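You operate a simulated robot arm through the tools that you are given. There is no shell and no other tool.

The job below is to be done with a simulated robot arm. You get a single attempt, and the scene is never put back.

## Task
Hang the orange door panel on the hinge pin and latch it shut.
Fine: turn the red catch free first, push the door to, turn the catch across it; the other door panel stays in the rack. Hands unhurt; nothing dropped, spilt, damaged or left on.

It is judged by the outcome, as a careful person would: the job done as asked, and still so three seconds after it is handed in. It fails if anything else is knocked over, pushed out of place, dropped, spilled or broken.

## Robot
A 6-joint arm with a two-finger parallel gripper, fixed in place. Base frame: the origin is on the floor under the middle of its stand, x ahead of it, y to its left, z up. Units: m, degrees, N and s.
With the tool pointing down near the work surface it reaches from about 0.3 to 0.8 m from the base axis. Its first joint turns from -166.0 to 166.0 degrees. Payload 3.43 kg.
Tool frame: the origin (TCP) lies between the finger pads and is the grasp point; the fingertips stand 0.034 m ahead of it; z points along the fingers, y is the line along which they close. Largest opening 0.128 m; finger width 0.024, thickness 0.012; the body of the gripper, 0.048 by 0.13 m, starts 0.096 m behind the TCP.
Orientation is that of the tool frame in the base frame, as a unit quaternion [x, y, z, w]. With the fingers straight down and closing along the base's y, the tool's x points along the base's -x, its y along +y and its z along -z.

## Interface
- The arm moves only by the tool jog_arm. Its argument "steps" is a list of rows, each a list of 2 entries, a list of its own where there are three numbers: the shift along the tool's x, y, z in m, then the turn, a rotation vector about the tool's x, y, z in degrees. In form: [[[tx, ty, tz], [rx, ry, rz]], ...]. A call has 1 to 20 rows; each row is the pose to reach, as a shift and turn from the pose commanded when the call began, along the tool's axes at that moment. "claw" is the gripper command, from -1 (shut) to 1 (fully open), values between in proportion, set as the call begins (left out, the last holds). Each row takes 0.2 s and may step no farther than 0.05 m and 8.6 degrees from the row before; otherwise, or with a gripper value out of range, the whole call is refused. A pose out of reach is approached as far as the arm can. The call stops where the force on the tool passes 90 N (or 10 N more than at its start, if that is more) or the arm is blocked; 0.2 s more then pass. The fingers move at their own pace (about 0.045 m/s each) and stop on an object; they squeeze with about 25 N. The grip force told is the motor's: it shows also when the fingers shut on nothing. Time passes only in rows, and 0.2 s behind the last, so rows that repeat a pose let the fingers close. The reply holds the time, the measured pose of the TCP, the force on the tool along the base axes, the opening and the grip force, in the units named above and with some noise, with the torque about the TCP (base axes, N m) and any sound that the robot's microphone picked up.
- Cameras (640 x 400 px; columns grow to the right, rows downward): "scene" is fixed at [0.0485, 0.4981, 1.4946]; the picture's right is [-0.56, -0.83, 0.00], its down [-0.56, 0.38, -0.74] and it looks along [0.61, -0.41, -0.67] (base axes); focal length 296 px, centre (320, 200). "wrist" rides on the gripper at [0.076, -0.011, -0.16] in the tool frame; the picture's right is [0.15, 0.99, 0.00], its down [-0.88, 0.13, -0.46] and it looks along [-0.45, 0.07, 0.89] (tool axes); focal length 234 px, centre (320, 200). There is no depth. A picture from a camera that has moved, and an enlarged one, comes with that camera's place and axes in the base frame and with its lens.
- camera(camera): a new picture of that camera. It takes no simulated time.
- enlarge(camera, box): a new picture of the part [left, top, right, bottom] of that camera's present view, enlarged. It takes no simulated time.
- close_job(): hands the job in; it is judged then, once.

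Places have to be worked out from the pictures, the camera data and where the tool is seen. Open the gripper and draw the arm clear of the work before you hand the job in, unless the task says otherwise.

The tools are called as a command line: name --argument value ..., lists and objects as JSON in quotes. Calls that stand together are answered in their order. jog_arm: Moves the arm, as the interface text tells. Its arguments: {"type":"object","properties":{"steps":{"type":"array"},"claw":{"type":"number"}},"required":["steps"]} The other tools are called the same way: camera (camera) takes a picture; enlarge (camera, box) takes an enlarged picture of a part of a camera's view; close_job () hands the job in.

At the start:

```text
t: 0.0
eef_pos: [0.3044, 0.2239, 1.2756]
tcp_rot: [0.0, 1.0, 0.001, 0.001]
ft_force: [-0.3, 0.4, -0.8]
wrist_torque: [-0.01, 0.0, 0.0]
gripper_width: 0.128
grip_force: 0.1
```

scene: 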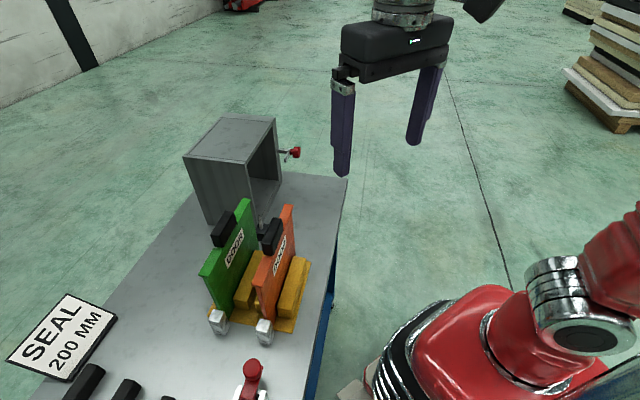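
wrist: 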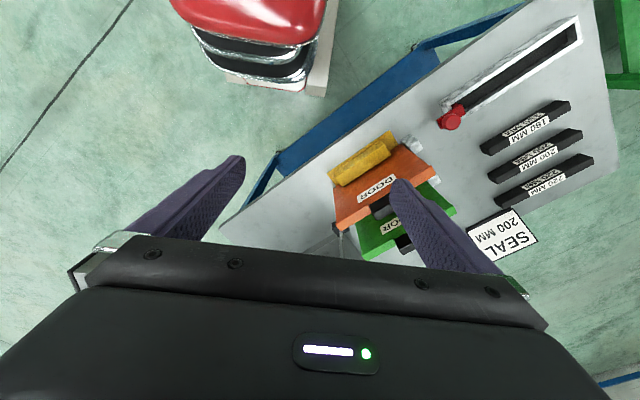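

I start by looking closely at the scene: the cabinet with the red catch, the rack with two doors, and the other items on the bench.

enlarge --camera "scene" --box '[170, 100, 330, 200]'

enlarge --camera "scene" --box '[180, 180, 340, 280]'

enlarge --camera "scene" --box '[180, 250, 340, 350]'

enlarge --camera "wrist" --box '[300, 80, 620, 280]'

```text
4.00 times, centred on (250, 150) of scene
camera zoom: at [0.0485, 0.4981, 1.4946], right [-0.56, -0.83, 0.0], down [-0.56, 0.38, -0.74], along [0.61, -0.41, -0.67], focal length 1186 px, centre (600, 400)
```

zoom: 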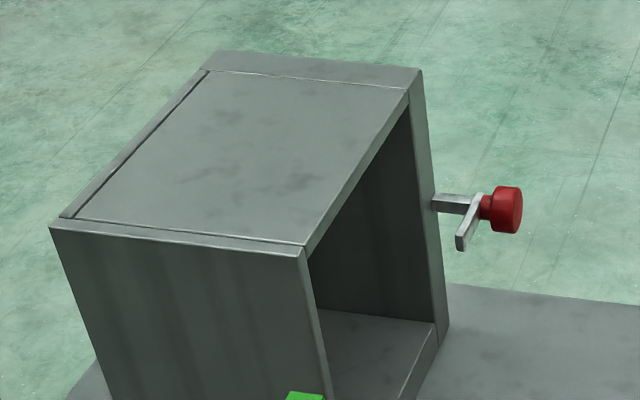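

```text
4.00 times, centred on (260, 230) of scene
camera zoom: at [0.0485, 0.4981, 1.4946], right [-0.56, -0.83, 0.0], down [-0.56, 0.38, -0.74], along [0.61, -0.41, -0.67], focal length 1186 px, centre (560, 80)
```

zoom: 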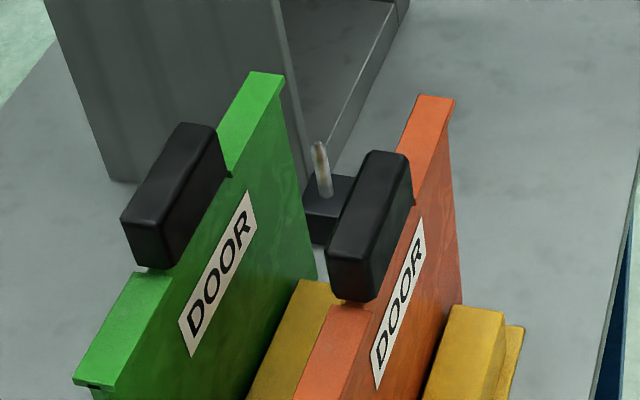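

```text
4.00 times, centred on (260, 300) of scene
camera zoom: at [0.0485, 0.4981, 1.4946], right [-0.56, -0.83, 0.0], down [-0.56, 0.38, -0.74], along [0.61, -0.41, -0.67], focal length 1186 px, centre (560, -200)
```

zoom: 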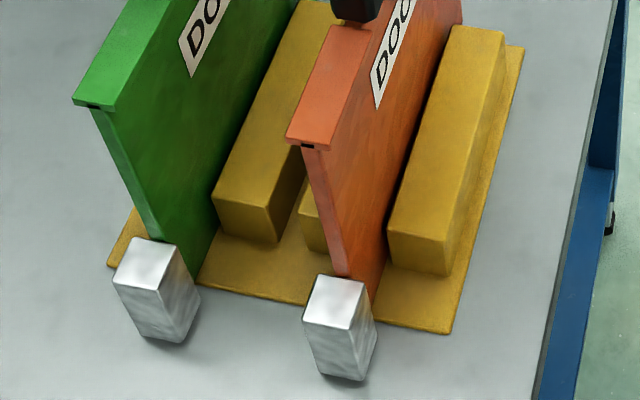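

```text
2.00 times, centred on (460, 180) of wrist
camera zoom: at [0.2296, 0.2136, 1.4351], right [-0.15, 0.99, 0.0], down [0.88, 0.13, 0.46], along [0.45, 0.07, -0.89], focal length 468 px, centre (40, 240)
```

zoom: 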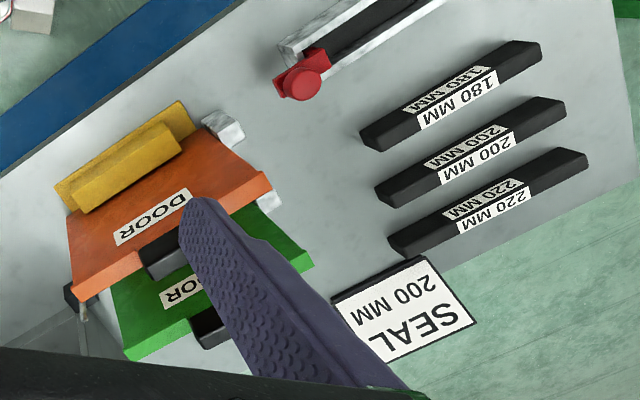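

The bench top looks to be near z≈0.86, with the cabinet front running from about (0.62,0.33) to (0.75,0.18) and the catch near (0.78,0.10). I'll move the wrist camera to face the cabinet opening and turn by about 46° to look at the catch and hinge pin.

jog_arm --steps '[[[-0.02, -0.03, 0.0], [0, 0, -4.6]], [[-0.045, -0.06, 0.0], [0, 0, -9.2]], [[-0.07, -0.09, 0.0], [0, 0, -13.8]], [[-0.095, -0.12, 0.0], [0, 0, -18.4]], [[-0.12, -0.15, 0.01], [0, 0, -23]], [[-0.145, -0.18, 0.025], [0, 0, -27.6]], [[-0.17, -0.21, 0.04], [0, 0, -32.2]], [[-0.19, -0.24, 0.055], [0, 0, -36.8]], [[-0.21, -0.27, 0.07], [0, 0, -41.4]], [[-0.23, -0.3, 0.085], [0, 0, -46]], [[-0.23, -0.3, 0.085], [0, 0, -46]]]'

```text
t: 2.4
eef_pos: [0.5357, -0.0766, 1.1914]
tcp_rot: [-0.392, 0.92, 0.0, 0.001]
ft_force: [-0.3, 0.2, 0.2]
wrist_torque: [0.01, -0.01, -0.01]
gripper_width: 0.1278
grip_force: 0.1
```

The arm reached the viewing pose; I now look with both cameras.

camera --camera "wrist"

camera --camera "scene"

```text
taken
camera wrist: at [0.4918, -0.1382, 1.351], right [-0.81, 0.58, 0.0], down [0.52, 0.72, 0.46], along [0.27, 0.37, -0.89], focal length 234 px, centre (320, 200)
```

wrist: 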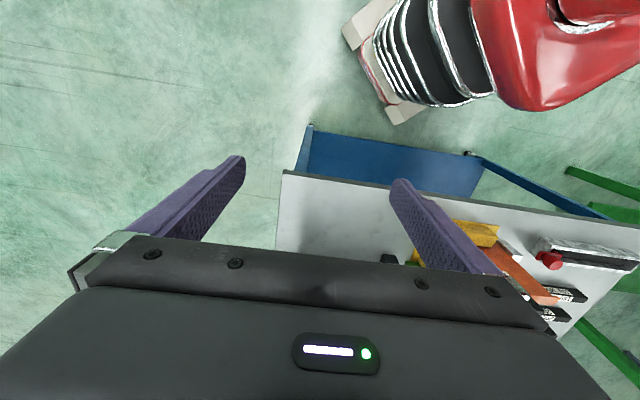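

```text
taken
```

scene: 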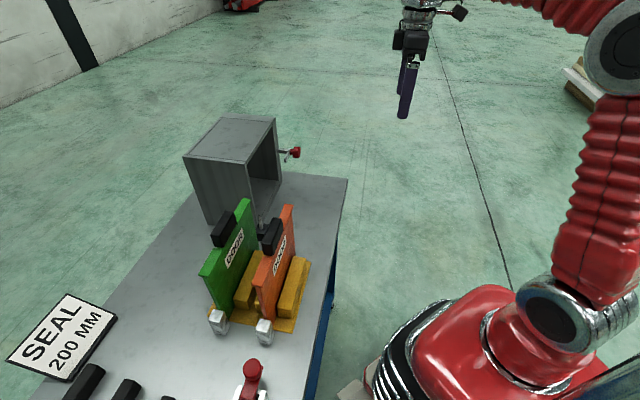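

The gripper body hides what lies ahead, so I'll tilt the tool forward by about 50° and shift so the wrist camera looks at the cabinet front from about 0.4 m away.

jog_arm --steps '[[[-0.015, 0.02, 0.0], [0, -7, 0]], [[-0.03, 0.04, 0.0], [0, -14, 0]], [[-0.045, 0.06, 0.0], [0, -21, 0]], [[-0.06, 0.08, 0.0], [0, -28, 0]], [[-0.08, 0.1, 0.0], [0, -35, 0]], [[-0.095, 0.11, 0.0], [0, -42, 0]], [[-0.107, 0.122, 0.0], [0, -50, 0]], [[-0.107, 0.122, 0.0], [0, -50, 0]]]'

camera --camera "wrist"

camera --camera "scene"

```text
t: 4.2
eef_pos: [0.5216, 0.0873, 1.192]
tcp_rot: [-0.354, 0.834, 0.164, 0.39]
ft_force: [0.3, -0.3, -0.3]
wrist_torque: [0.04, 0.01, -0.01]
gripper_width: 0.1279
grip_force: 0.0
```

```text
taken
camera wrist: at [0.4114, -0.0445, 1.2361], right [-0.78, 0.62, -0.11], down [0.05, 0.25, 0.97], along [0.63, 0.74, -0.22], focal length 234 px, centre (320, 200)
```

wrist: 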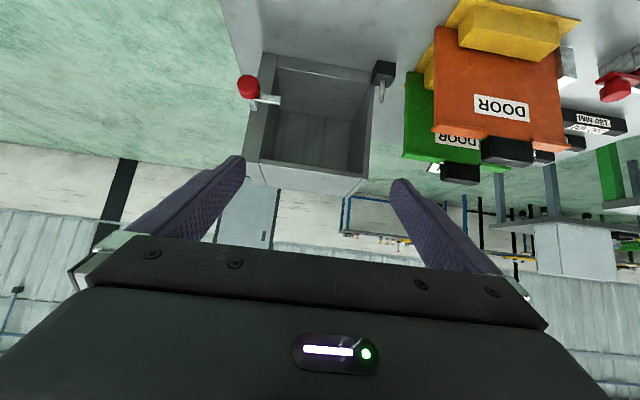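

```text
taken
```

scene: 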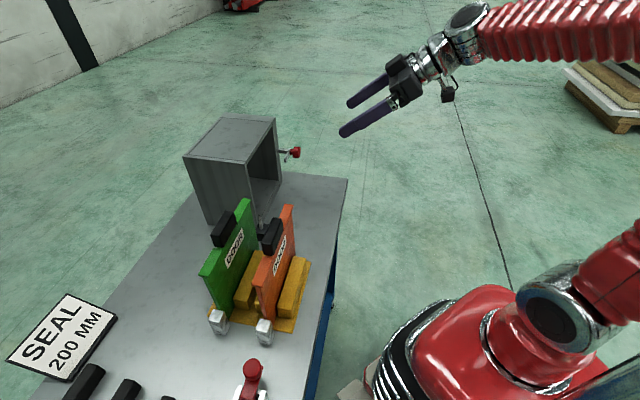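

This view is excellent (upside down). I enlarge the cabinet, catch, pin and doors to measure them.

enlarge --camera "wrist" --box '[220, 50, 400, 162]'

enlarge --camera "wrist" --box '[360, 0, 600, 150]'

enlarge --camera "wrist" --box '[225, 60, 305, 110]'

enlarge --camera "wrist" --box '[350, 50, 430, 100]'

```text
3.56 times, centred on (310, 106) of wrist
camera zoom: at [0.4114, -0.0445, 1.2361], right [-0.78, 0.62, -0.11], down [0.05, 0.25, 0.97], along [0.63, 0.74, -0.22], focal length 833 px, centre (356, 534)
```

zoom: 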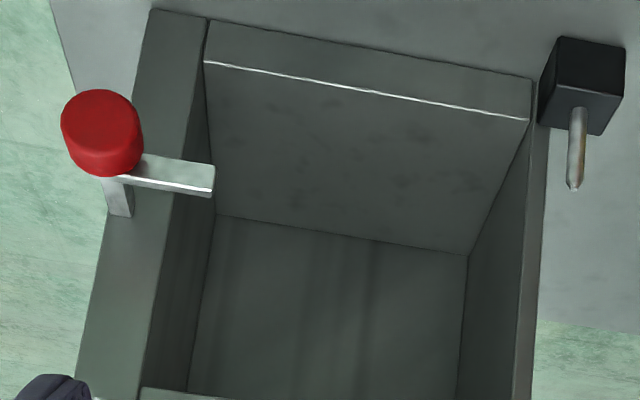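

```text
2.67 times, centred on (480, 75) of wrist
camera zoom: at [0.4114, -0.0445, 1.2361], right [-0.78, 0.62, -0.11], down [0.05, 0.25, 0.97], along [0.63, 0.74, -0.22], focal length 624 px, centre (-107, 533)
```

zoom: 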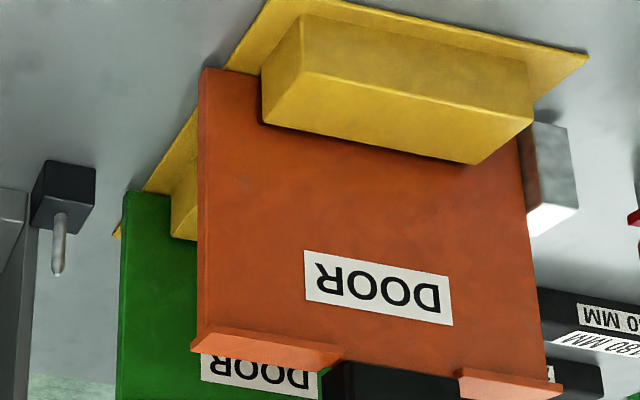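

```text
8.00 times, centred on (265, 85) of wrist
camera zoom: at [0.4114, -0.0445, 1.2361], right [-0.78, 0.62, -0.11], down [0.05, 0.25, 0.97], along [0.63, 0.74, -0.22], focal length 1873 px, centre (760, 1120)
```

zoom: 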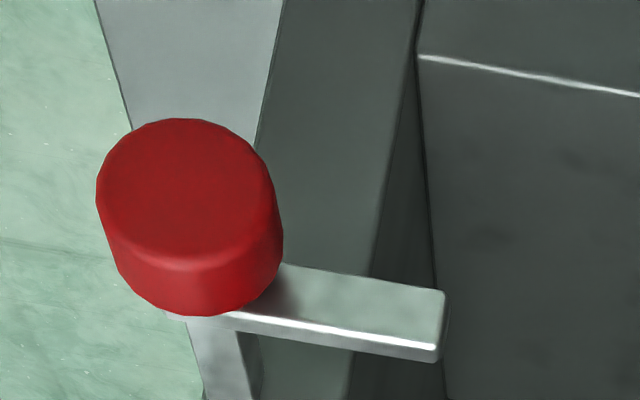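

```text
8.00 times, centred on (390, 75) of wrist
camera zoom: at [0.4114, -0.0445, 1.2361], right [-0.78, 0.62, -0.11], down [0.05, 0.25, 0.97], along [0.63, 0.74, -0.22], focal length 1873 px, centre (-240, 1200)
```

zoom: 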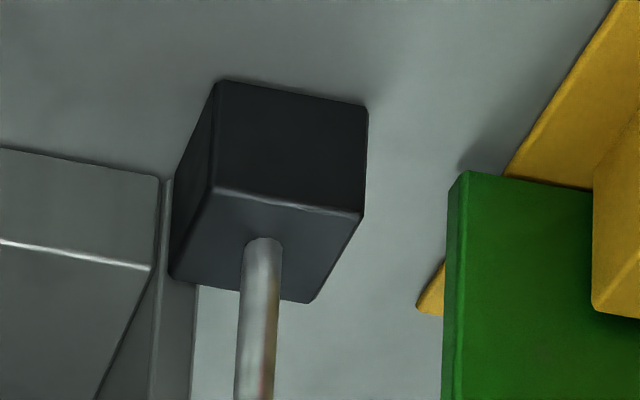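

The pin is about 10 mm thick, standing on a black block at about (0.593, 0.3225), with its tip near z≈0.936. I now zoom in on the orange door's hinge block and handle.

enlarge --camera "scene" --box '[245, 305, 293, 335]'

enlarge --camera "scene" --box '[245, 200, 309, 240]'

enlarge --camera "scene" --box '[236, 225, 300, 265]'

enlarge --camera "wrist" --box '[420, 110, 580, 210]'

enlarge --camera "wrist" --box '[530, 20, 610, 70]'

```text
13.33 times, centred on (269, 320) of scene
camera zoom: at [0.0485, 0.4981, 1.4946], right [-0.56, -0.83, 0.0], down [-0.56, 0.38, -0.74], along [0.61, -0.41, -0.67], focal length 3952 px, centre (1000, -1400)
```

zoom: 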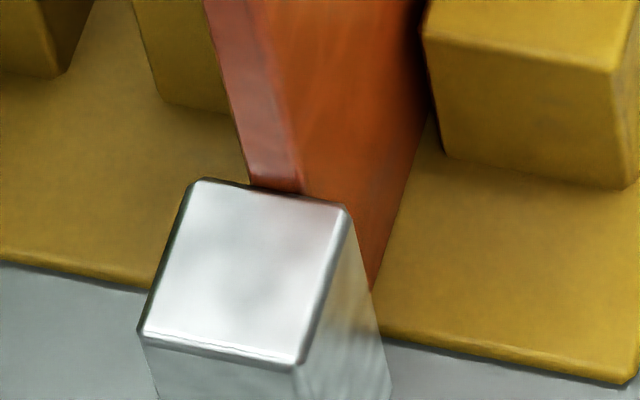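

```text
10.00 times, centred on (277, 220) of scene
camera zoom: at [0.0485, 0.4981, 1.4946], right [-0.56, -0.83, 0.0], down [-0.56, 0.38, -0.74], along [0.61, -0.41, -0.67], focal length 2964 px, centre (750, 0)
```

zoom: 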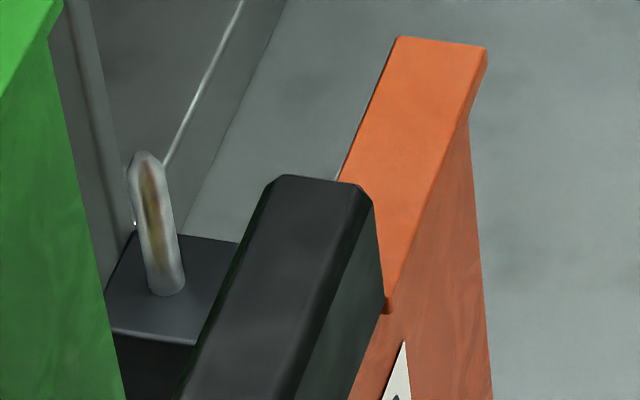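

```text
10.00 times, centred on (268, 245) of scene
camera zoom: at [0.0485, 0.4981, 1.4946], right [-0.56, -0.83, 0.0], down [-0.56, 0.38, -0.74], along [0.61, -0.41, -0.67], focal length 2964 px, centre (840, -250)
```

zoom: 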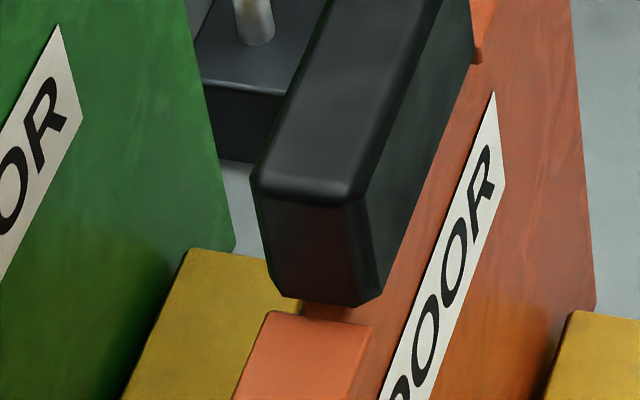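

```text
4.00 times, centred on (500, 160) of wrist
camera zoom: at [0.4114, -0.0445, 1.2361], right [-0.78, 0.62, -0.11], down [0.05, 0.25, 0.97], along [0.63, 0.74, -0.22], focal length 937 px, centre (-400, 360)
```

zoom: 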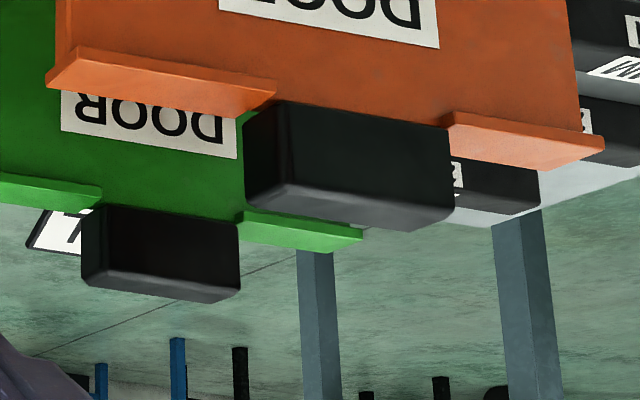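

```text
8.00 times, centred on (570, 45) of wrist
camera zoom: at [0.4114, -0.0445, 1.2361], right [-0.78, 0.62, -0.11], down [0.05, 0.25, 0.97], along [0.63, 0.74, -0.22], focal length 1873 px, centre (-1680, 1440)
```

zoom: 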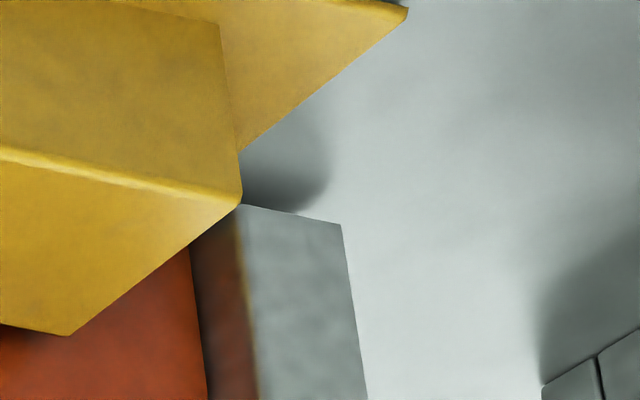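

I'll zoom further on the handle from the wrist view and on the catch and door from the scene view to triangulate their corners.

enlarge --camera "wrist" --box '[475, 130, 555, 180]'

enlarge --camera "scene" --box '[272, 138, 304, 158]'

enlarge --camera "scene" --box '[240, 270, 280, 295]'

enlarge --camera "wrist" --box '[430, 20, 590, 120]'

```text
8.00 times, centred on (515, 155) of wrist
camera zoom: at [0.4114, -0.0445, 1.2361], right [-0.78, 0.62, -0.11], down [0.05, 0.25, 0.97], along [0.63, 0.74, -0.22], focal length 1873 px, centre (-1240, 560)
```

zoom: 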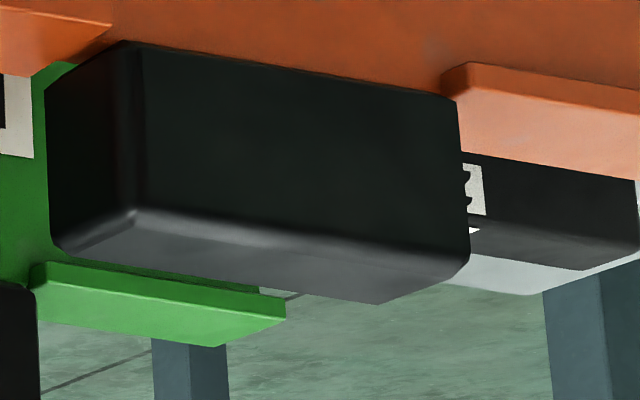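

```text
16.00 times, centred on (288, 148) of scene
camera zoom: at [0.0485, 0.4981, 1.4946], right [-0.56, -0.83, 0.0], down [-0.56, 0.38, -0.74], along [0.61, -0.41, -0.67], focal length 4742 px, centre (832, 1032)
```

zoom: 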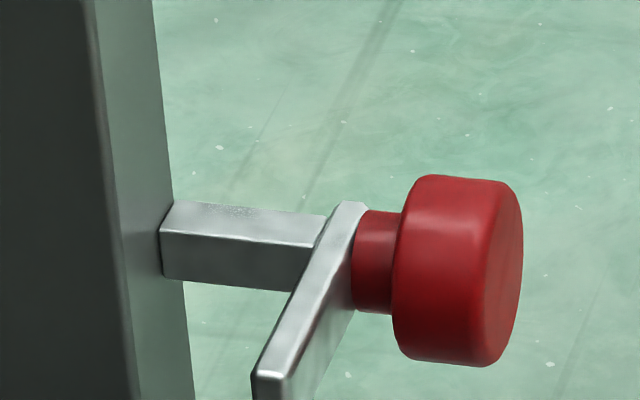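

```text
16.00 times, centred on (260, 282) of scene
camera zoom: at [0.0485, 0.4981, 1.4946], right [-0.56, -0.83, 0.0], down [-0.56, 0.38, -0.74], along [0.61, -0.41, -0.67], focal length 4742 px, centre (1280, -1120)
```

zoom: 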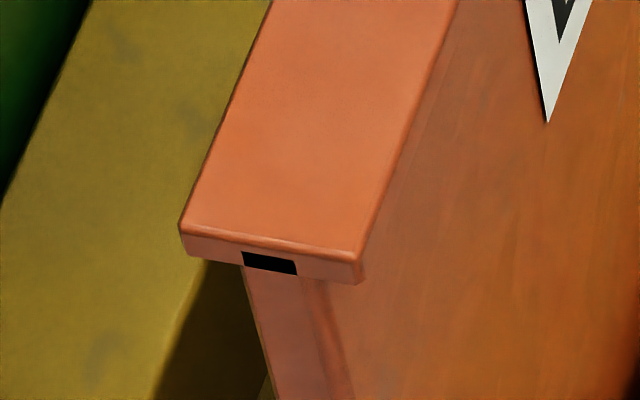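

```text
4.00 times, centred on (510, 70) of wrist
camera zoom: at [0.4114, -0.0445, 1.2361], right [-0.78, 0.62, -0.11], down [0.05, 0.25, 0.97], along [0.63, 0.74, -0.22], focal length 937 px, centre (-440, 720)
```

zoom: 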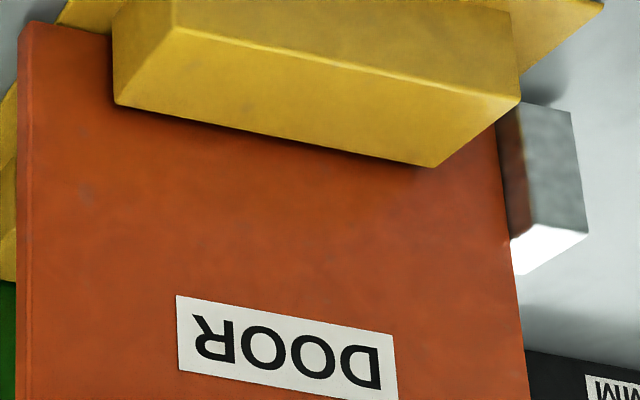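

Triangulation gives: knob front centre ≈ (0.726, 0.117, 0.987), Ø≈36 mm, with its axis along the cabinet normal; the lever points across the opening; all is laid out at about 45°. The plan is to grip the red knob with the tool horizontal and turn it, so I first square the yaw to 45°.

jog_arm --steps '[[[0, 0, 0], [0.766, 0, 0.643]], [[0, 0, 0], [0.766, 0, 0.643]]]' --claw 0.1

```text
t: 4.8
eef_pos: [0.5211, 0.0862, 1.1931]
tcp_rot: [-0.346, 0.837, 0.161, 0.392]
ft_force: [-0.6, -0.2, 0.2]
wrist_torque: [0.02, -0.03, 0.01]
gripper_width: 0.0752
grip_force: 0.1
```

Orientation is right. Now I move to a pre-grasp point 0.10 m in front of the knob, tilting the tool to horizontal.

jog_arm --steps '[[[0.0, -0.02, 0.0], [0, -5, 0]], [[0.005, -0.045, 0.01], [0, -10, 0]], [[0.02, -0.07, 0.03], [0, -15, 0]], [[0.04, -0.09, 0.055], [0, -20, 0]], [[0.06, -0.105, 0.085], [0, -25, 0]], [[0.08, -0.115, 0.115], [0, -30, 0]], [[0.1, -0.12, 0.15], [0, -35, 0]], [[0.1149, -0.123, 0.1821], [0, -40, 0]], [[0.1149, -0.123, 0.1821], [0, -40, 0]], [[0.1149, -0.123, 0.1821], [0, -40, 0]]]'

camera --camera "wrist"

camera --camera "scene"

```text
t: 7.0
eef_pos: [0.6565, 0.0453, 0.9851]
tcp_rot: [-0.27, 0.653, 0.269, 0.654]
ft_force: [0.0, 0.2, -0.6]
wrist_torque: [0.0, -0.02, -0.01]
gripper_width: 0.0703
grip_force: 0.1
```

```text
taken
camera wrist: at [0.5523, -0.0753, 0.9097], right [-0.7, 0.7, -0.15], down [-0.42, -0.23, 0.88], along [0.58, 0.68, 0.45], focal length 234 px, centre (320, 200)
```

wrist: 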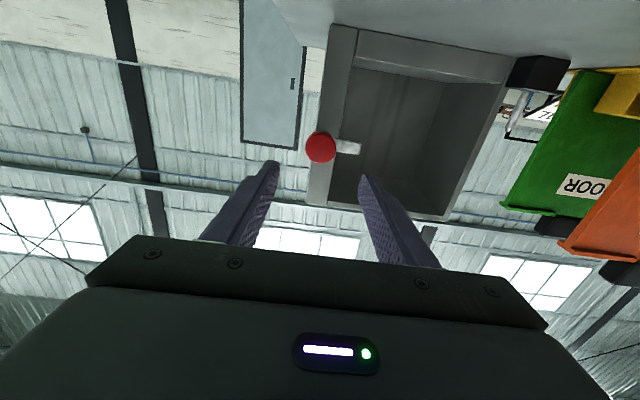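

```text
taken
```

scene: 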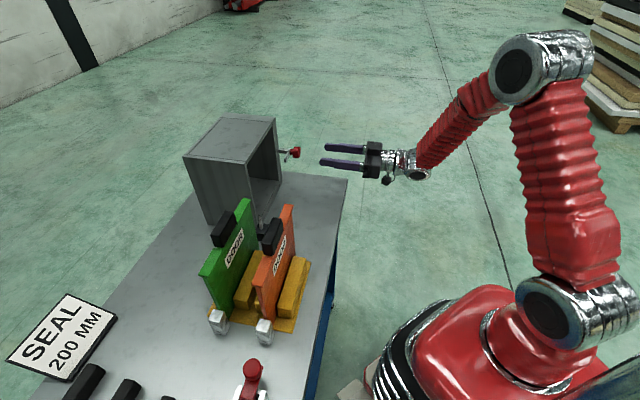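

The horizontal pose is reachable. I zoom on the knob to check its alignment with the tool axis.

enlarge --camera "wrist" --box '[280, 110, 376, 170]'

enlarge --camera "scene" --box '[264, 130, 392, 210]'

```text
6.67 times, centred on (328, 140) of wrist
camera zoom: at [0.5523, -0.0753, 0.9097], right [-0.7, 0.7, -0.15], down [-0.42, -0.23, 0.88], along [0.58, 0.68, 0.45], focal length 1561 px, centre (267, 600)
```

zoom: 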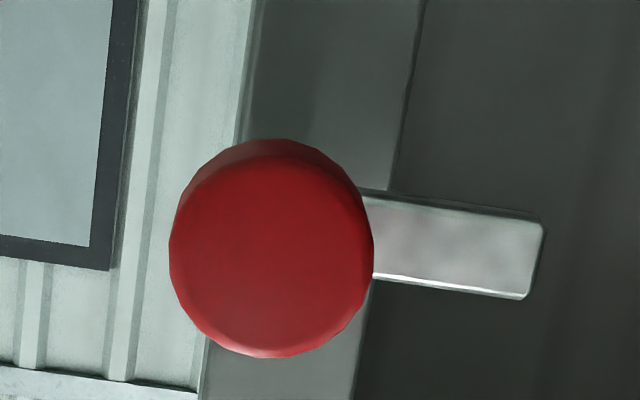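

```text
5.00 times, centred on (328, 170) of scene
camera zoom: at [0.0485, 0.4981, 1.4946], right [-0.56, -0.83, 0.0], down [-0.56, 0.38, -0.74], along [0.61, -0.41, -0.67], focal length 1482 px, centre (280, 350)
```

zoom: 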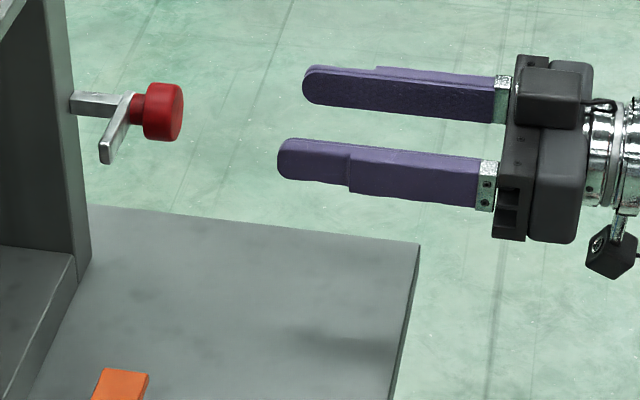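

Combining both wrist views puts the knob front centre at about (0.733, 0.121, 0.9785), roughly 7 mm below the tool axis and 107 mm ahead. I shift 7 mm down and advance part way, then recheck.

jog_arm --steps '[[[0.007, 0, 0.02], [0, 0, 0]], [[0.007, 0, 0.045], [0, 0, 0]], [[0.007, 0, 0.06], [0, 0, 0]], [[0.007, 0, 0.06], [0, 0, 0]]]'

enlarge --camera "wrist" --box '[240, 80, 400, 180]'

enlarge --camera "scene" --box '[264, 130, 360, 190]'

```text
t: 8.0
eef_pos: [0.6975, 0.0874, 0.9791]
tcp_rot: [-0.271, 0.653, 0.27, 0.654]
ft_force: [-0.3, -0.2, -0.9]
wrist_torque: [0.0, -0.02, 0.04]
gripper_width: 0.0703
grip_force: 0.0
```

```text
4.00 times, centred on (320, 130) of wrist
camera zoom: at [0.5942, -0.0326, 0.9035], right [-0.7, 0.7, -0.15], down [-0.42, -0.23, 0.88], along [0.58, 0.68, 0.45], focal length 937 px, centre (320, 480)
```

zoom: 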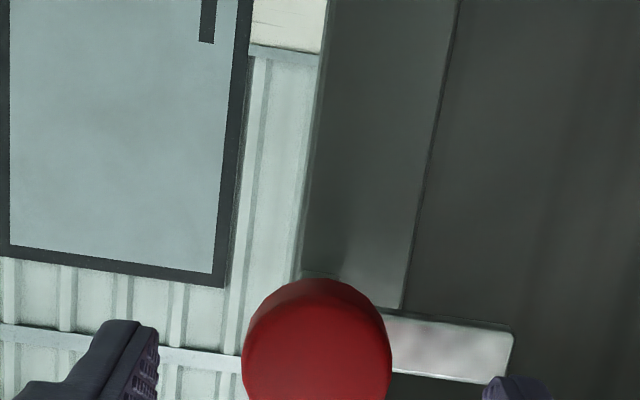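

```text
6.67 times, centred on (312, 160) of scene
camera zoom: at [0.0485, 0.4981, 1.4946], right [-0.56, -0.83, 0.0], down [-0.56, 0.38, -0.74], along [0.61, -0.41, -0.67], focal length 1976 px, centre (373, 467)
```

zoom: 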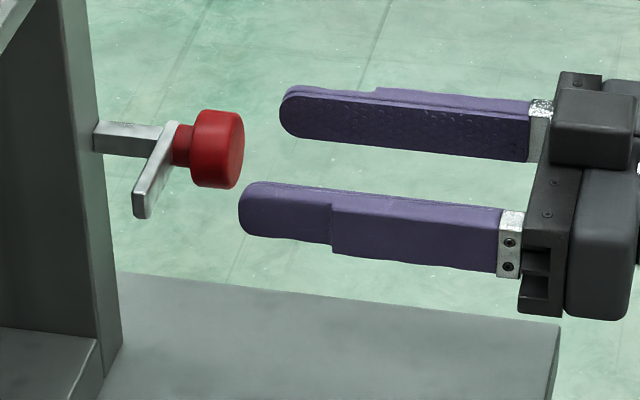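

I look again with the knob fully in the enlarged box.

enlarge --camera "wrist" --box '[240, 130, 400, 230]'

```text
4.00 times, centred on (320, 180) of wrist
camera zoom: at [0.5942, -0.0326, 0.9035], right [-0.7, 0.7, -0.15], down [-0.42, -0.23, 0.88], along [0.58, 0.68, 0.45], focal length 937 px, centre (320, 280)
```

zoom: 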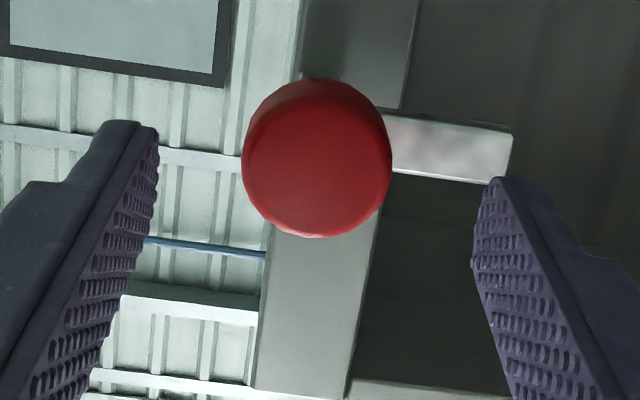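

The knob is now centred within ~2 mm and about 48 mm ahead of the TCP. I advance 34 mm so the tips reach just past the back of the knob without touching the lever.

jog_arm --steps '[[[0.0015, 0, 0.015], [0, 0, 0]], [[0.0015, 0, 0.028], [0, 0, 0]], [[0.0015, 0, 0.034], [0, 0, 0]], [[0.0015, 0, 0.034], [0, 0, 0]]]'

enlarge --camera "scene" --box '[264, 130, 344, 180]'

camera --camera "wrist"

```text
t: 9.0
eef_pos: [0.7215, 0.1121, 0.9789]
tcp_rot: [-0.271, 0.653, 0.27, 0.654]
ft_force: [0.6, -1.3, 0.7]
wrist_torque: [-0.02, 0.01, 0.0]
gripper_width: 0.0703
grip_force: 0.0
```

```text
8.00 times, centred on (304, 155) of scene
camera zoom: at [0.0485, 0.4981, 1.4946], right [-0.56, -0.83, 0.0], down [-0.56, 0.38, -0.74], along [0.61, -0.41, -0.67], focal length 2371 px, centre (448, 560)
```

zoom: 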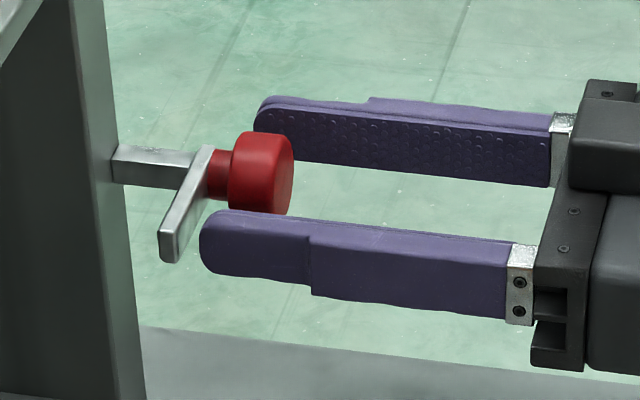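

```text
taken
camera wrist: at [0.6181, -0.009, 0.9025], right [-0.7, 0.7, -0.15], down [-0.42, -0.23, 0.88], along [0.58, 0.68, 0.45], focal length 234 px, centre (320, 200)
```

wrist: 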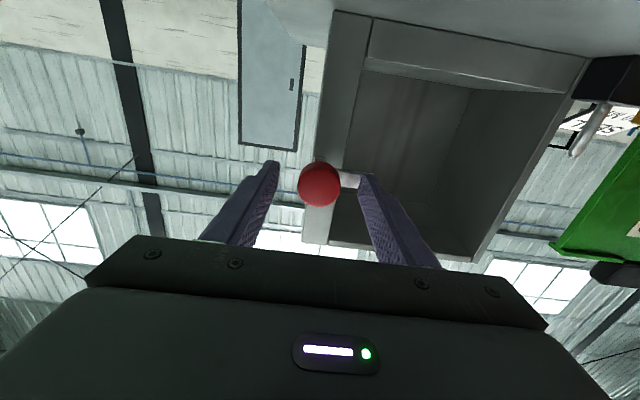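

The tips sit about 5 mm clear of the lever and straddle the knob. I close the fingers on the knob.

jog_arm --steps '[[[0, 0, 0], [0, 0, 0]], [[0, 0, 0], [0, 0, 0]], [[0, 0, 0], [0, 0, 0]], [[0, 0, 0], [0, 0, 0]]]' --claw -1

enlarge --camera "scene" --box '[264, 130, 344, 180]'

```text
t: 10.0
eef_pos: [0.7226, 0.1123, 0.9793]
tcp_rot: [-0.27, 0.654, 0.269, 0.654]
ft_force: [4.1, -1.4, -1.0]
wrist_torque: [-0.07, 0.06, -0.15]
gripper_width: 0.0353
grip_force: 45.2
```

```text
8.00 times, centred on (304, 155) of scene
camera zoom: at [0.0485, 0.4981, 1.4946], right [-0.56, -0.83, 0.0], down [-0.56, 0.38, -0.74], along [0.61, -0.41, -0.67], focal length 2371 px, centre (448, 560)
```

zoom: 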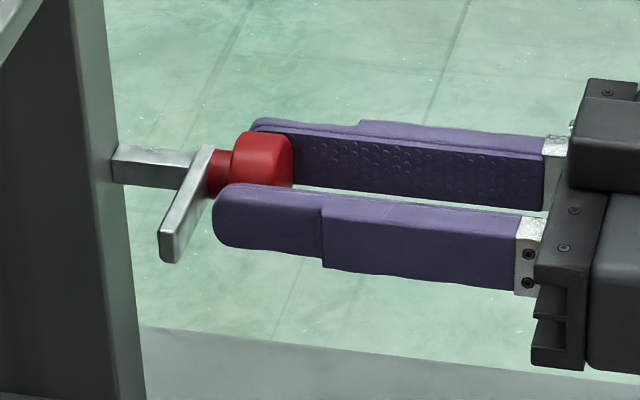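

Gripped at 35 mm. I test which way the catch turns freely by first turning 8° so the lever tip goes down (negative about tool z) and reading the torque.

jog_arm --steps '[[[0, 0, 0], [0, 0, -4]], [[0, 0, 0], [0, 0, -8]], [[0, 0, 0], [0, 0, -8]]]'

enlarge --camera "scene" --box '[264, 130, 344, 180]'

```text
t: 10.8
eef_pos: [0.7226, 0.111, 0.9789]
tcp_rot: [-0.315, 0.633, 0.223, 0.671]
ft_force: [2.3, -8.5, -2.4]
wrist_torque: [0.28, 0.36, -0.34]
gripper_width: 0.0352
grip_force: 45.7
```

```text
8.00 times, centred on (304, 155) of scene
camera zoom: at [0.0485, 0.4981, 1.4946], right [-0.56, -0.83, 0.0], down [-0.56, 0.38, -0.74], along [0.61, -0.41, -0.67], focal length 2371 px, centre (448, 560)
```

zoom: 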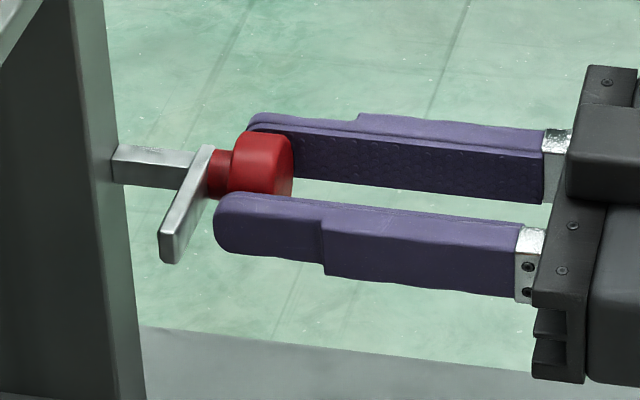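

The lever did not move (torque ≈0.45 N·m, fingers slipping), so that way looks stopped. I turn back and try the other way (lever tip up).

jog_arm --steps '[[[0, 0, 0], [0, 0, 6]], [[0, 0, 0], [0, 0, 12]], [[0, 0, 0], [0, 0, 18]], [[0, 0, 0], [0, 0, 18]]]'

enlarge --camera "scene" --box '[264, 130, 344, 180]'

```text
t: 11.8
eef_pos: [0.7222, 0.1122, 0.9779]
tcp_rot: [-0.213, 0.674, 0.327, 0.627]
ft_force: [-3.4, -10.3, -2.3]
wrist_torque: [-0.31, 0.35, -0.09]
gripper_width: 0.0352
grip_force: 45.2
```

```text
8.00 times, centred on (304, 155) of scene
camera zoom: at [0.0485, 0.4981, 1.4946], right [-0.56, -0.83, 0.0], down [-0.56, 0.38, -0.74], along [0.61, -0.41, -0.67], focal length 2371 px, centre (448, 560)
```

zoom: 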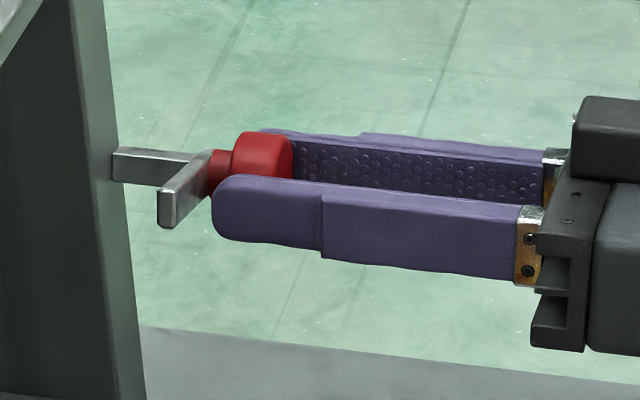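

The catch turns freely upward. I continue turning about 80° so the lever stands upright, out of the door's way.

jog_arm --steps '[[[0, 0, 0], [0, 0, 8]], [[0, 0, 0], [0, 0, 16]], [[0, 0, 0], [0, 0, 24]], [[0, 0, 0], [0, 0, 32]], [[0, 0, 0], [0, 0, 40]], [[0, 0, 0], [0, 0, 48]], [[0, 0, 0], [0, 0, 56]], [[0, 0, 0], [0, 0, 64]], [[0, 0, 0], [0, 0, 72]], [[0, 0, 0], [0, 0, 78]], [[0, 0, 0], [0, 0, 78]]]'

enlarge --camera "scene" --box '[264, 120, 344, 170]'

```text
t: 14.2
eef_pos: [0.723, 0.1126, 0.9803]
tcp_rot: [0.258, 0.657, 0.649, 0.283]
ft_force: [-12.8, -1.0, 12.0]
wrist_torque: [-0.19, -0.58, 0.71]
gripper_width: 0.0355
grip_force: 44.9
```

```text
8.00 times, centred on (304, 145) of scene
camera zoom: at [0.0485, 0.4981, 1.4946], right [-0.56, -0.83, 0.0], down [-0.56, 0.38, -0.74], along [0.61, -0.41, -0.67], focal length 2371 px, centre (448, 640)
```

zoom: 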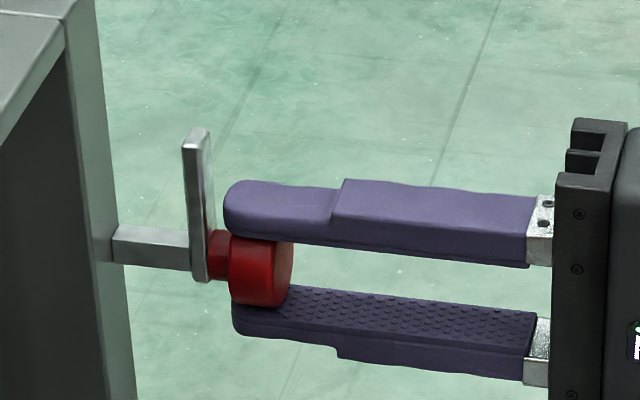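

The lever now stands upright against its stop (reaction torque −0.5 N·m), clear of the opening. I ease the twist, open the fingers and back straight out.

jog_arm --steps '[[[0, 0, 0], [0, 0, -2]], [[0, 0, 0], [0, 0, -2]]]'

jog_arm --steps '[[[0, 0, 0], [0, 0, 0]], [[0, 0, 0], [0, 0, 0]], [[0, 0, 0], [0, 0, 0]], [[0, 0, -0.02], [0, 0, 0]], [[0, 0, -0.05], [0, 0, 0]], [[0, 0, -0.085], [0, 0, 0]], [[0, 0, -0.12], [0, 0, 0]], [[0, 0, -0.12], [0, 0, 4]]]' --claw 0.1

enlarge --camera "scene" --box '[264, 120, 344, 170]'

camera --camera "wrist"

```text
t: 14.8
eef_pos: [0.7226, 0.112, 0.9793]
tcp_rot: [0.246, 0.662, 0.644, 0.295]
ft_force: [-6.3, 0.5, 17.0]
wrist_torque: [0.35, -0.35, 0.28]
gripper_width: 0.0353
grip_force: 45.3
```

```text
t: 16.6
eef_pos: [0.6364, 0.0281, 0.9788]
tcp_rot: [0.27, 0.653, 0.654, 0.271]
ft_force: [0.2, -0.2, -0.5]
wrist_torque: [-0.03, 0.03, 0.02]
gripper_width: 0.0702
grip_force: 0.1
```

```text
8.00 times, centred on (304, 145) of scene
camera zoom: at [0.0485, 0.4981, 1.4946], right [-0.56, -0.83, 0.0], down [-0.56, 0.38, -0.74], along [0.61, -0.41, -0.67], focal length 2371 px, centre (448, 640)
```

zoom: 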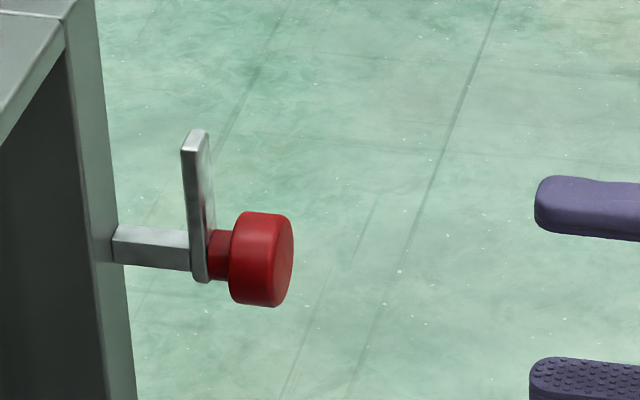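

```text
taken
camera wrist: at [0.4716, -0.0316, 0.967], right [-0.11, 0.1, 0.99], down [0.3, -0.94, 0.13], along [0.95, 0.31, 0.07], focal length 234 px, centre (320, 200)
```

wrist: 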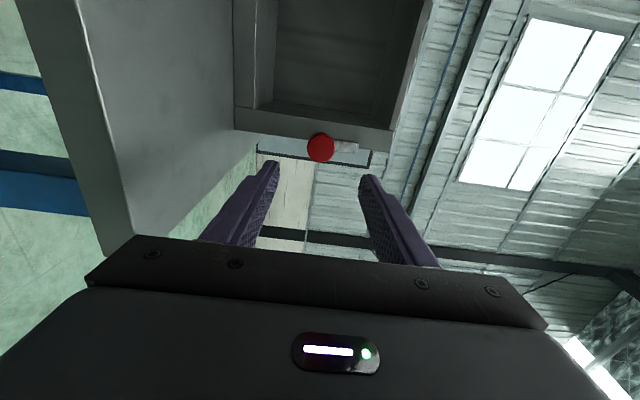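

The catch stays upright. Now I lift and pitch the tool by 90° so it points straight down with the fingers closing along the door's thickness.

jog_arm --steps '[[[0, 0.02, -0.01], [8.2, 0, 0]], [[0, 0.045, -0.015], [16.4, 0, 0]], [[0, 0.07, -0.02], [24.6, 0, 0]], [[0, 0.095, -0.025], [32.8, 0, 0]], [[0, 0.12, -0.03], [41, 0, 0]], [[0, 0.145, -0.03], [49.2, 0, 0]], [[0, 0.17, -0.03], [57.4, 0, 0]], [[0, 0.195, -0.03], [65.6, 0, 0]], [[0, 0.22, -0.03], [73.8, 0, 0]], [[0, 0.24, -0.03], [82, 0, 0]], [[0, 0.25, -0.03], [90, 0, 0]], [[0, 0.25, -0.03], [90, 0, 0]]]'

camera --camera "scene"

```text
t: 19.2
eef_pos: [0.616, 0.0072, 1.2294]
tcp_rot: [0.383, 0.924, 0.0, 0.001]
ft_force: [-0.7, 0.1, -0.6]
wrist_torque: [0.01, 0.01, -0.01]
gripper_width: 0.0704
grip_force: 0.1
```

```text
taken
```

scene: 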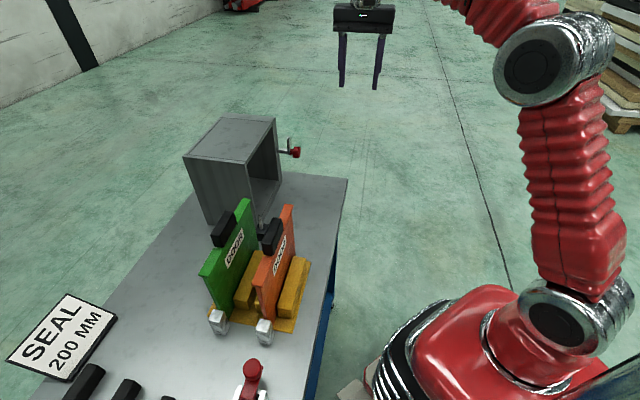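

The tool now points down at yaw −45°. I traverse at safe height to above the orange door's handle.

jog_arm --steps '[[[0.03, 0.01, 0], [0, 0, 0]], [[0.07, 0.02, 0], [0, 0, 0]], [[0.11, 0.03, 0], [0, 0, 0]], [[0.15, 0.04, 0], [0, 0, 0]], [[0.19, 0.05, 0], [0, 0, 0]], [[0.23, 0.06, 0], [0, 0, 0]], [[0.27, 0.07, 0], [0, 0, 0]], [[0.31, 0.08, 0], [0, 0, 0]], [[0.35, 0.093, 0], [0, 0, 0]], [[0.38, 0.103, 0], [0, 0, 0]], [[0.3975, 0.1061, 0], [0, 0, 0]], [[0.3975, 0.1061, 0], [0, 0, 0]]]'

camera --camera "wrist"

camera --camera "scene"

```text
t: 21.8
eef_pos: [0.4103, 0.3631, 1.2276]
tcp_rot: [0.383, 0.924, -0.001, 0.0]
ft_force: [0.5, 0.5, 0.1]
wrist_torque: [-0.03, 0.01, -0.04]
gripper_width: 0.0704
grip_force: 0.1
```

```text
taken
camera wrist: at [0.3491, 0.4084, 1.3874], right [0.6, 0.8, 0.0], down [0.71, -0.53, 0.46], along [0.37, -0.27, -0.89], focal length 234 px, centre (320, 200)
```

wrist: 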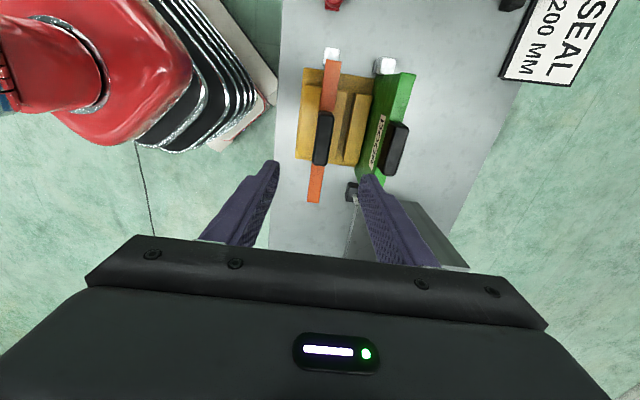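

```text
taken
```

scene: 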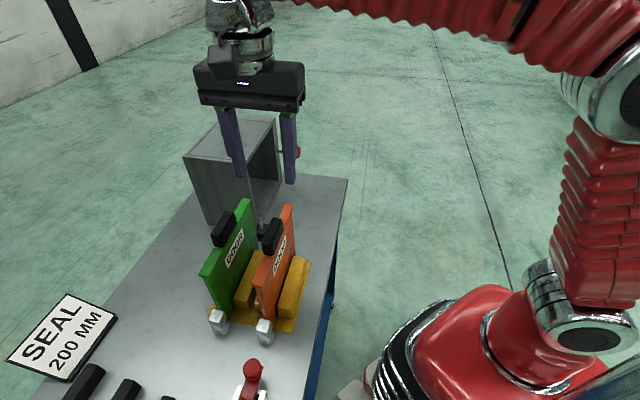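

Good overhead view. I enlarge it to find the handle's centre and direction precisely, and the pin and chrome block too.

enlarge --camera "wrist" --box '[280, 100, 376, 160]'

enlarge --camera "wrist" --box '[280, 30, 440, 130]'

enlarge --camera "wrist" --box '[290, 150, 386, 210]'

```text
6.67 times, centred on (328, 130) of wrist
camera zoom: at [0.3491, 0.4084, 1.3874], right [0.6, 0.8, 0.0], down [0.71, -0.53, 0.46], along [0.37, -0.27, -0.89], focal length 1561 px, centre (267, 667)
```

zoom: 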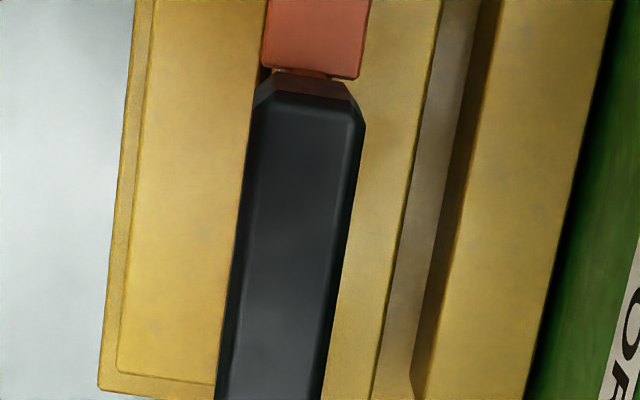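

```text
4.00 times, centred on (360, 80) of wrist
camera zoom: at [0.3491, 0.4084, 1.3874], right [0.6, 0.8, 0.0], down [0.71, -0.53, 0.46], along [0.37, -0.27, -0.89], focal length 937 px, centre (160, 680)
```

zoom: 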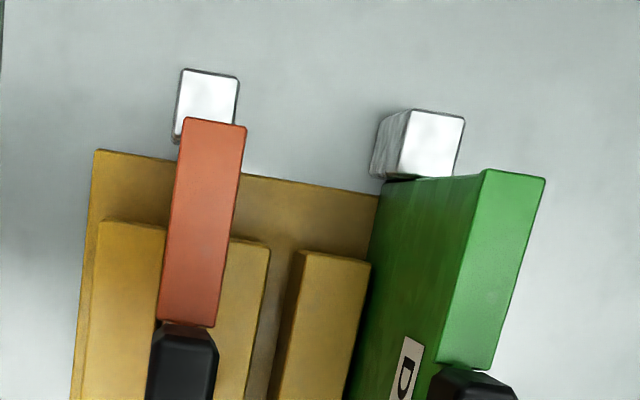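

```text
6.67 times, centred on (338, 180) of wrist
camera zoom: at [0.3491, 0.4084, 1.3874], right [0.6, 0.8, 0.0], down [0.71, -0.53, 0.46], along [0.37, -0.27, -0.89], focal length 1561 px, centre (200, 333)
```

zoom: 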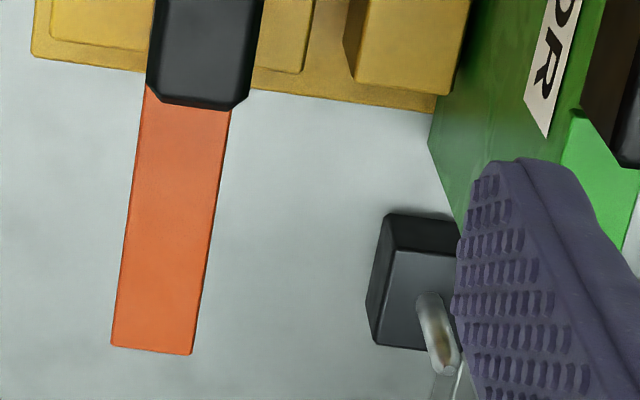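

In the tool frame, the handle centre is offset by about +4.5 mm (x) and +3.7 mm (y) and the door runs parallel to tool x within ~0.5°. I correct that and descend to ~2 cm above the handle, then recheck.

jog_arm --steps '[[[0.0045, 0.0037, 0.02], [0, 0, 0]], [[0.0045, 0.0037, 0.05], [0, 0, 0]], [[0.0045, 0.0037, 0.08], [0, 0, 0]], [[0.0045, 0.0037, 0.09], [0, 0, 0]], [[0.0045, 0.0037, 0.09], [0, 0, 0]]]'

enlarge --camera "wrist" --box '[240, 90, 400, 190]'

enlarge --camera "scene" --box '[220, 170, 316, 230]'

```text
t: 23.0
eef_pos: [0.4087, 0.3673, 1.1373]
tcp_rot: [0.383, 0.924, 0.001, 0.0]
ft_force: [-0.1, -0.4, 0.1]
wrist_torque: [0.02, 0.0, -0.01]
gripper_width: 0.0704
grip_force: 0.0
```

```text
4.00 times, centred on (320, 140) of wrist
camera zoom: at [0.3477, 0.4137, 1.2966], right [0.6, 0.8, 0.0], down [0.71, -0.53, 0.46], along [0.37, -0.27, -0.89], focal length 937 px, centre (320, 440)
```

zoom: 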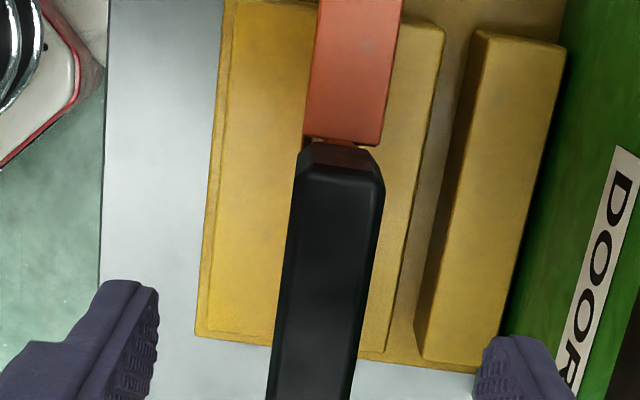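

```text
6.67 times, centred on (268, 200) of scene
camera zoom: at [0.0485, 0.4981, 1.4946], right [-0.56, -0.83, 0.0], down [-0.56, 0.38, -0.74], along [0.61, -0.41, -0.67], focal length 1976 px, centre (667, 200)
```

zoom: 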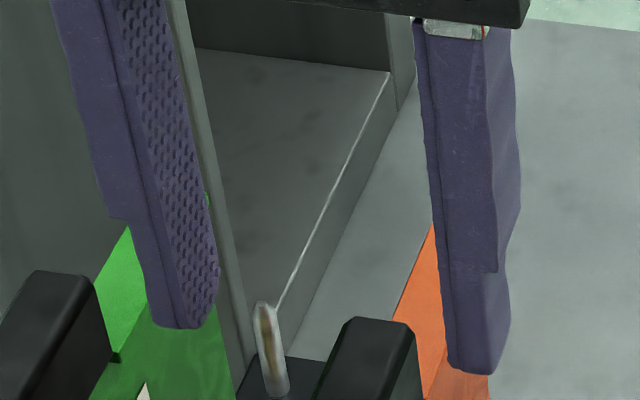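

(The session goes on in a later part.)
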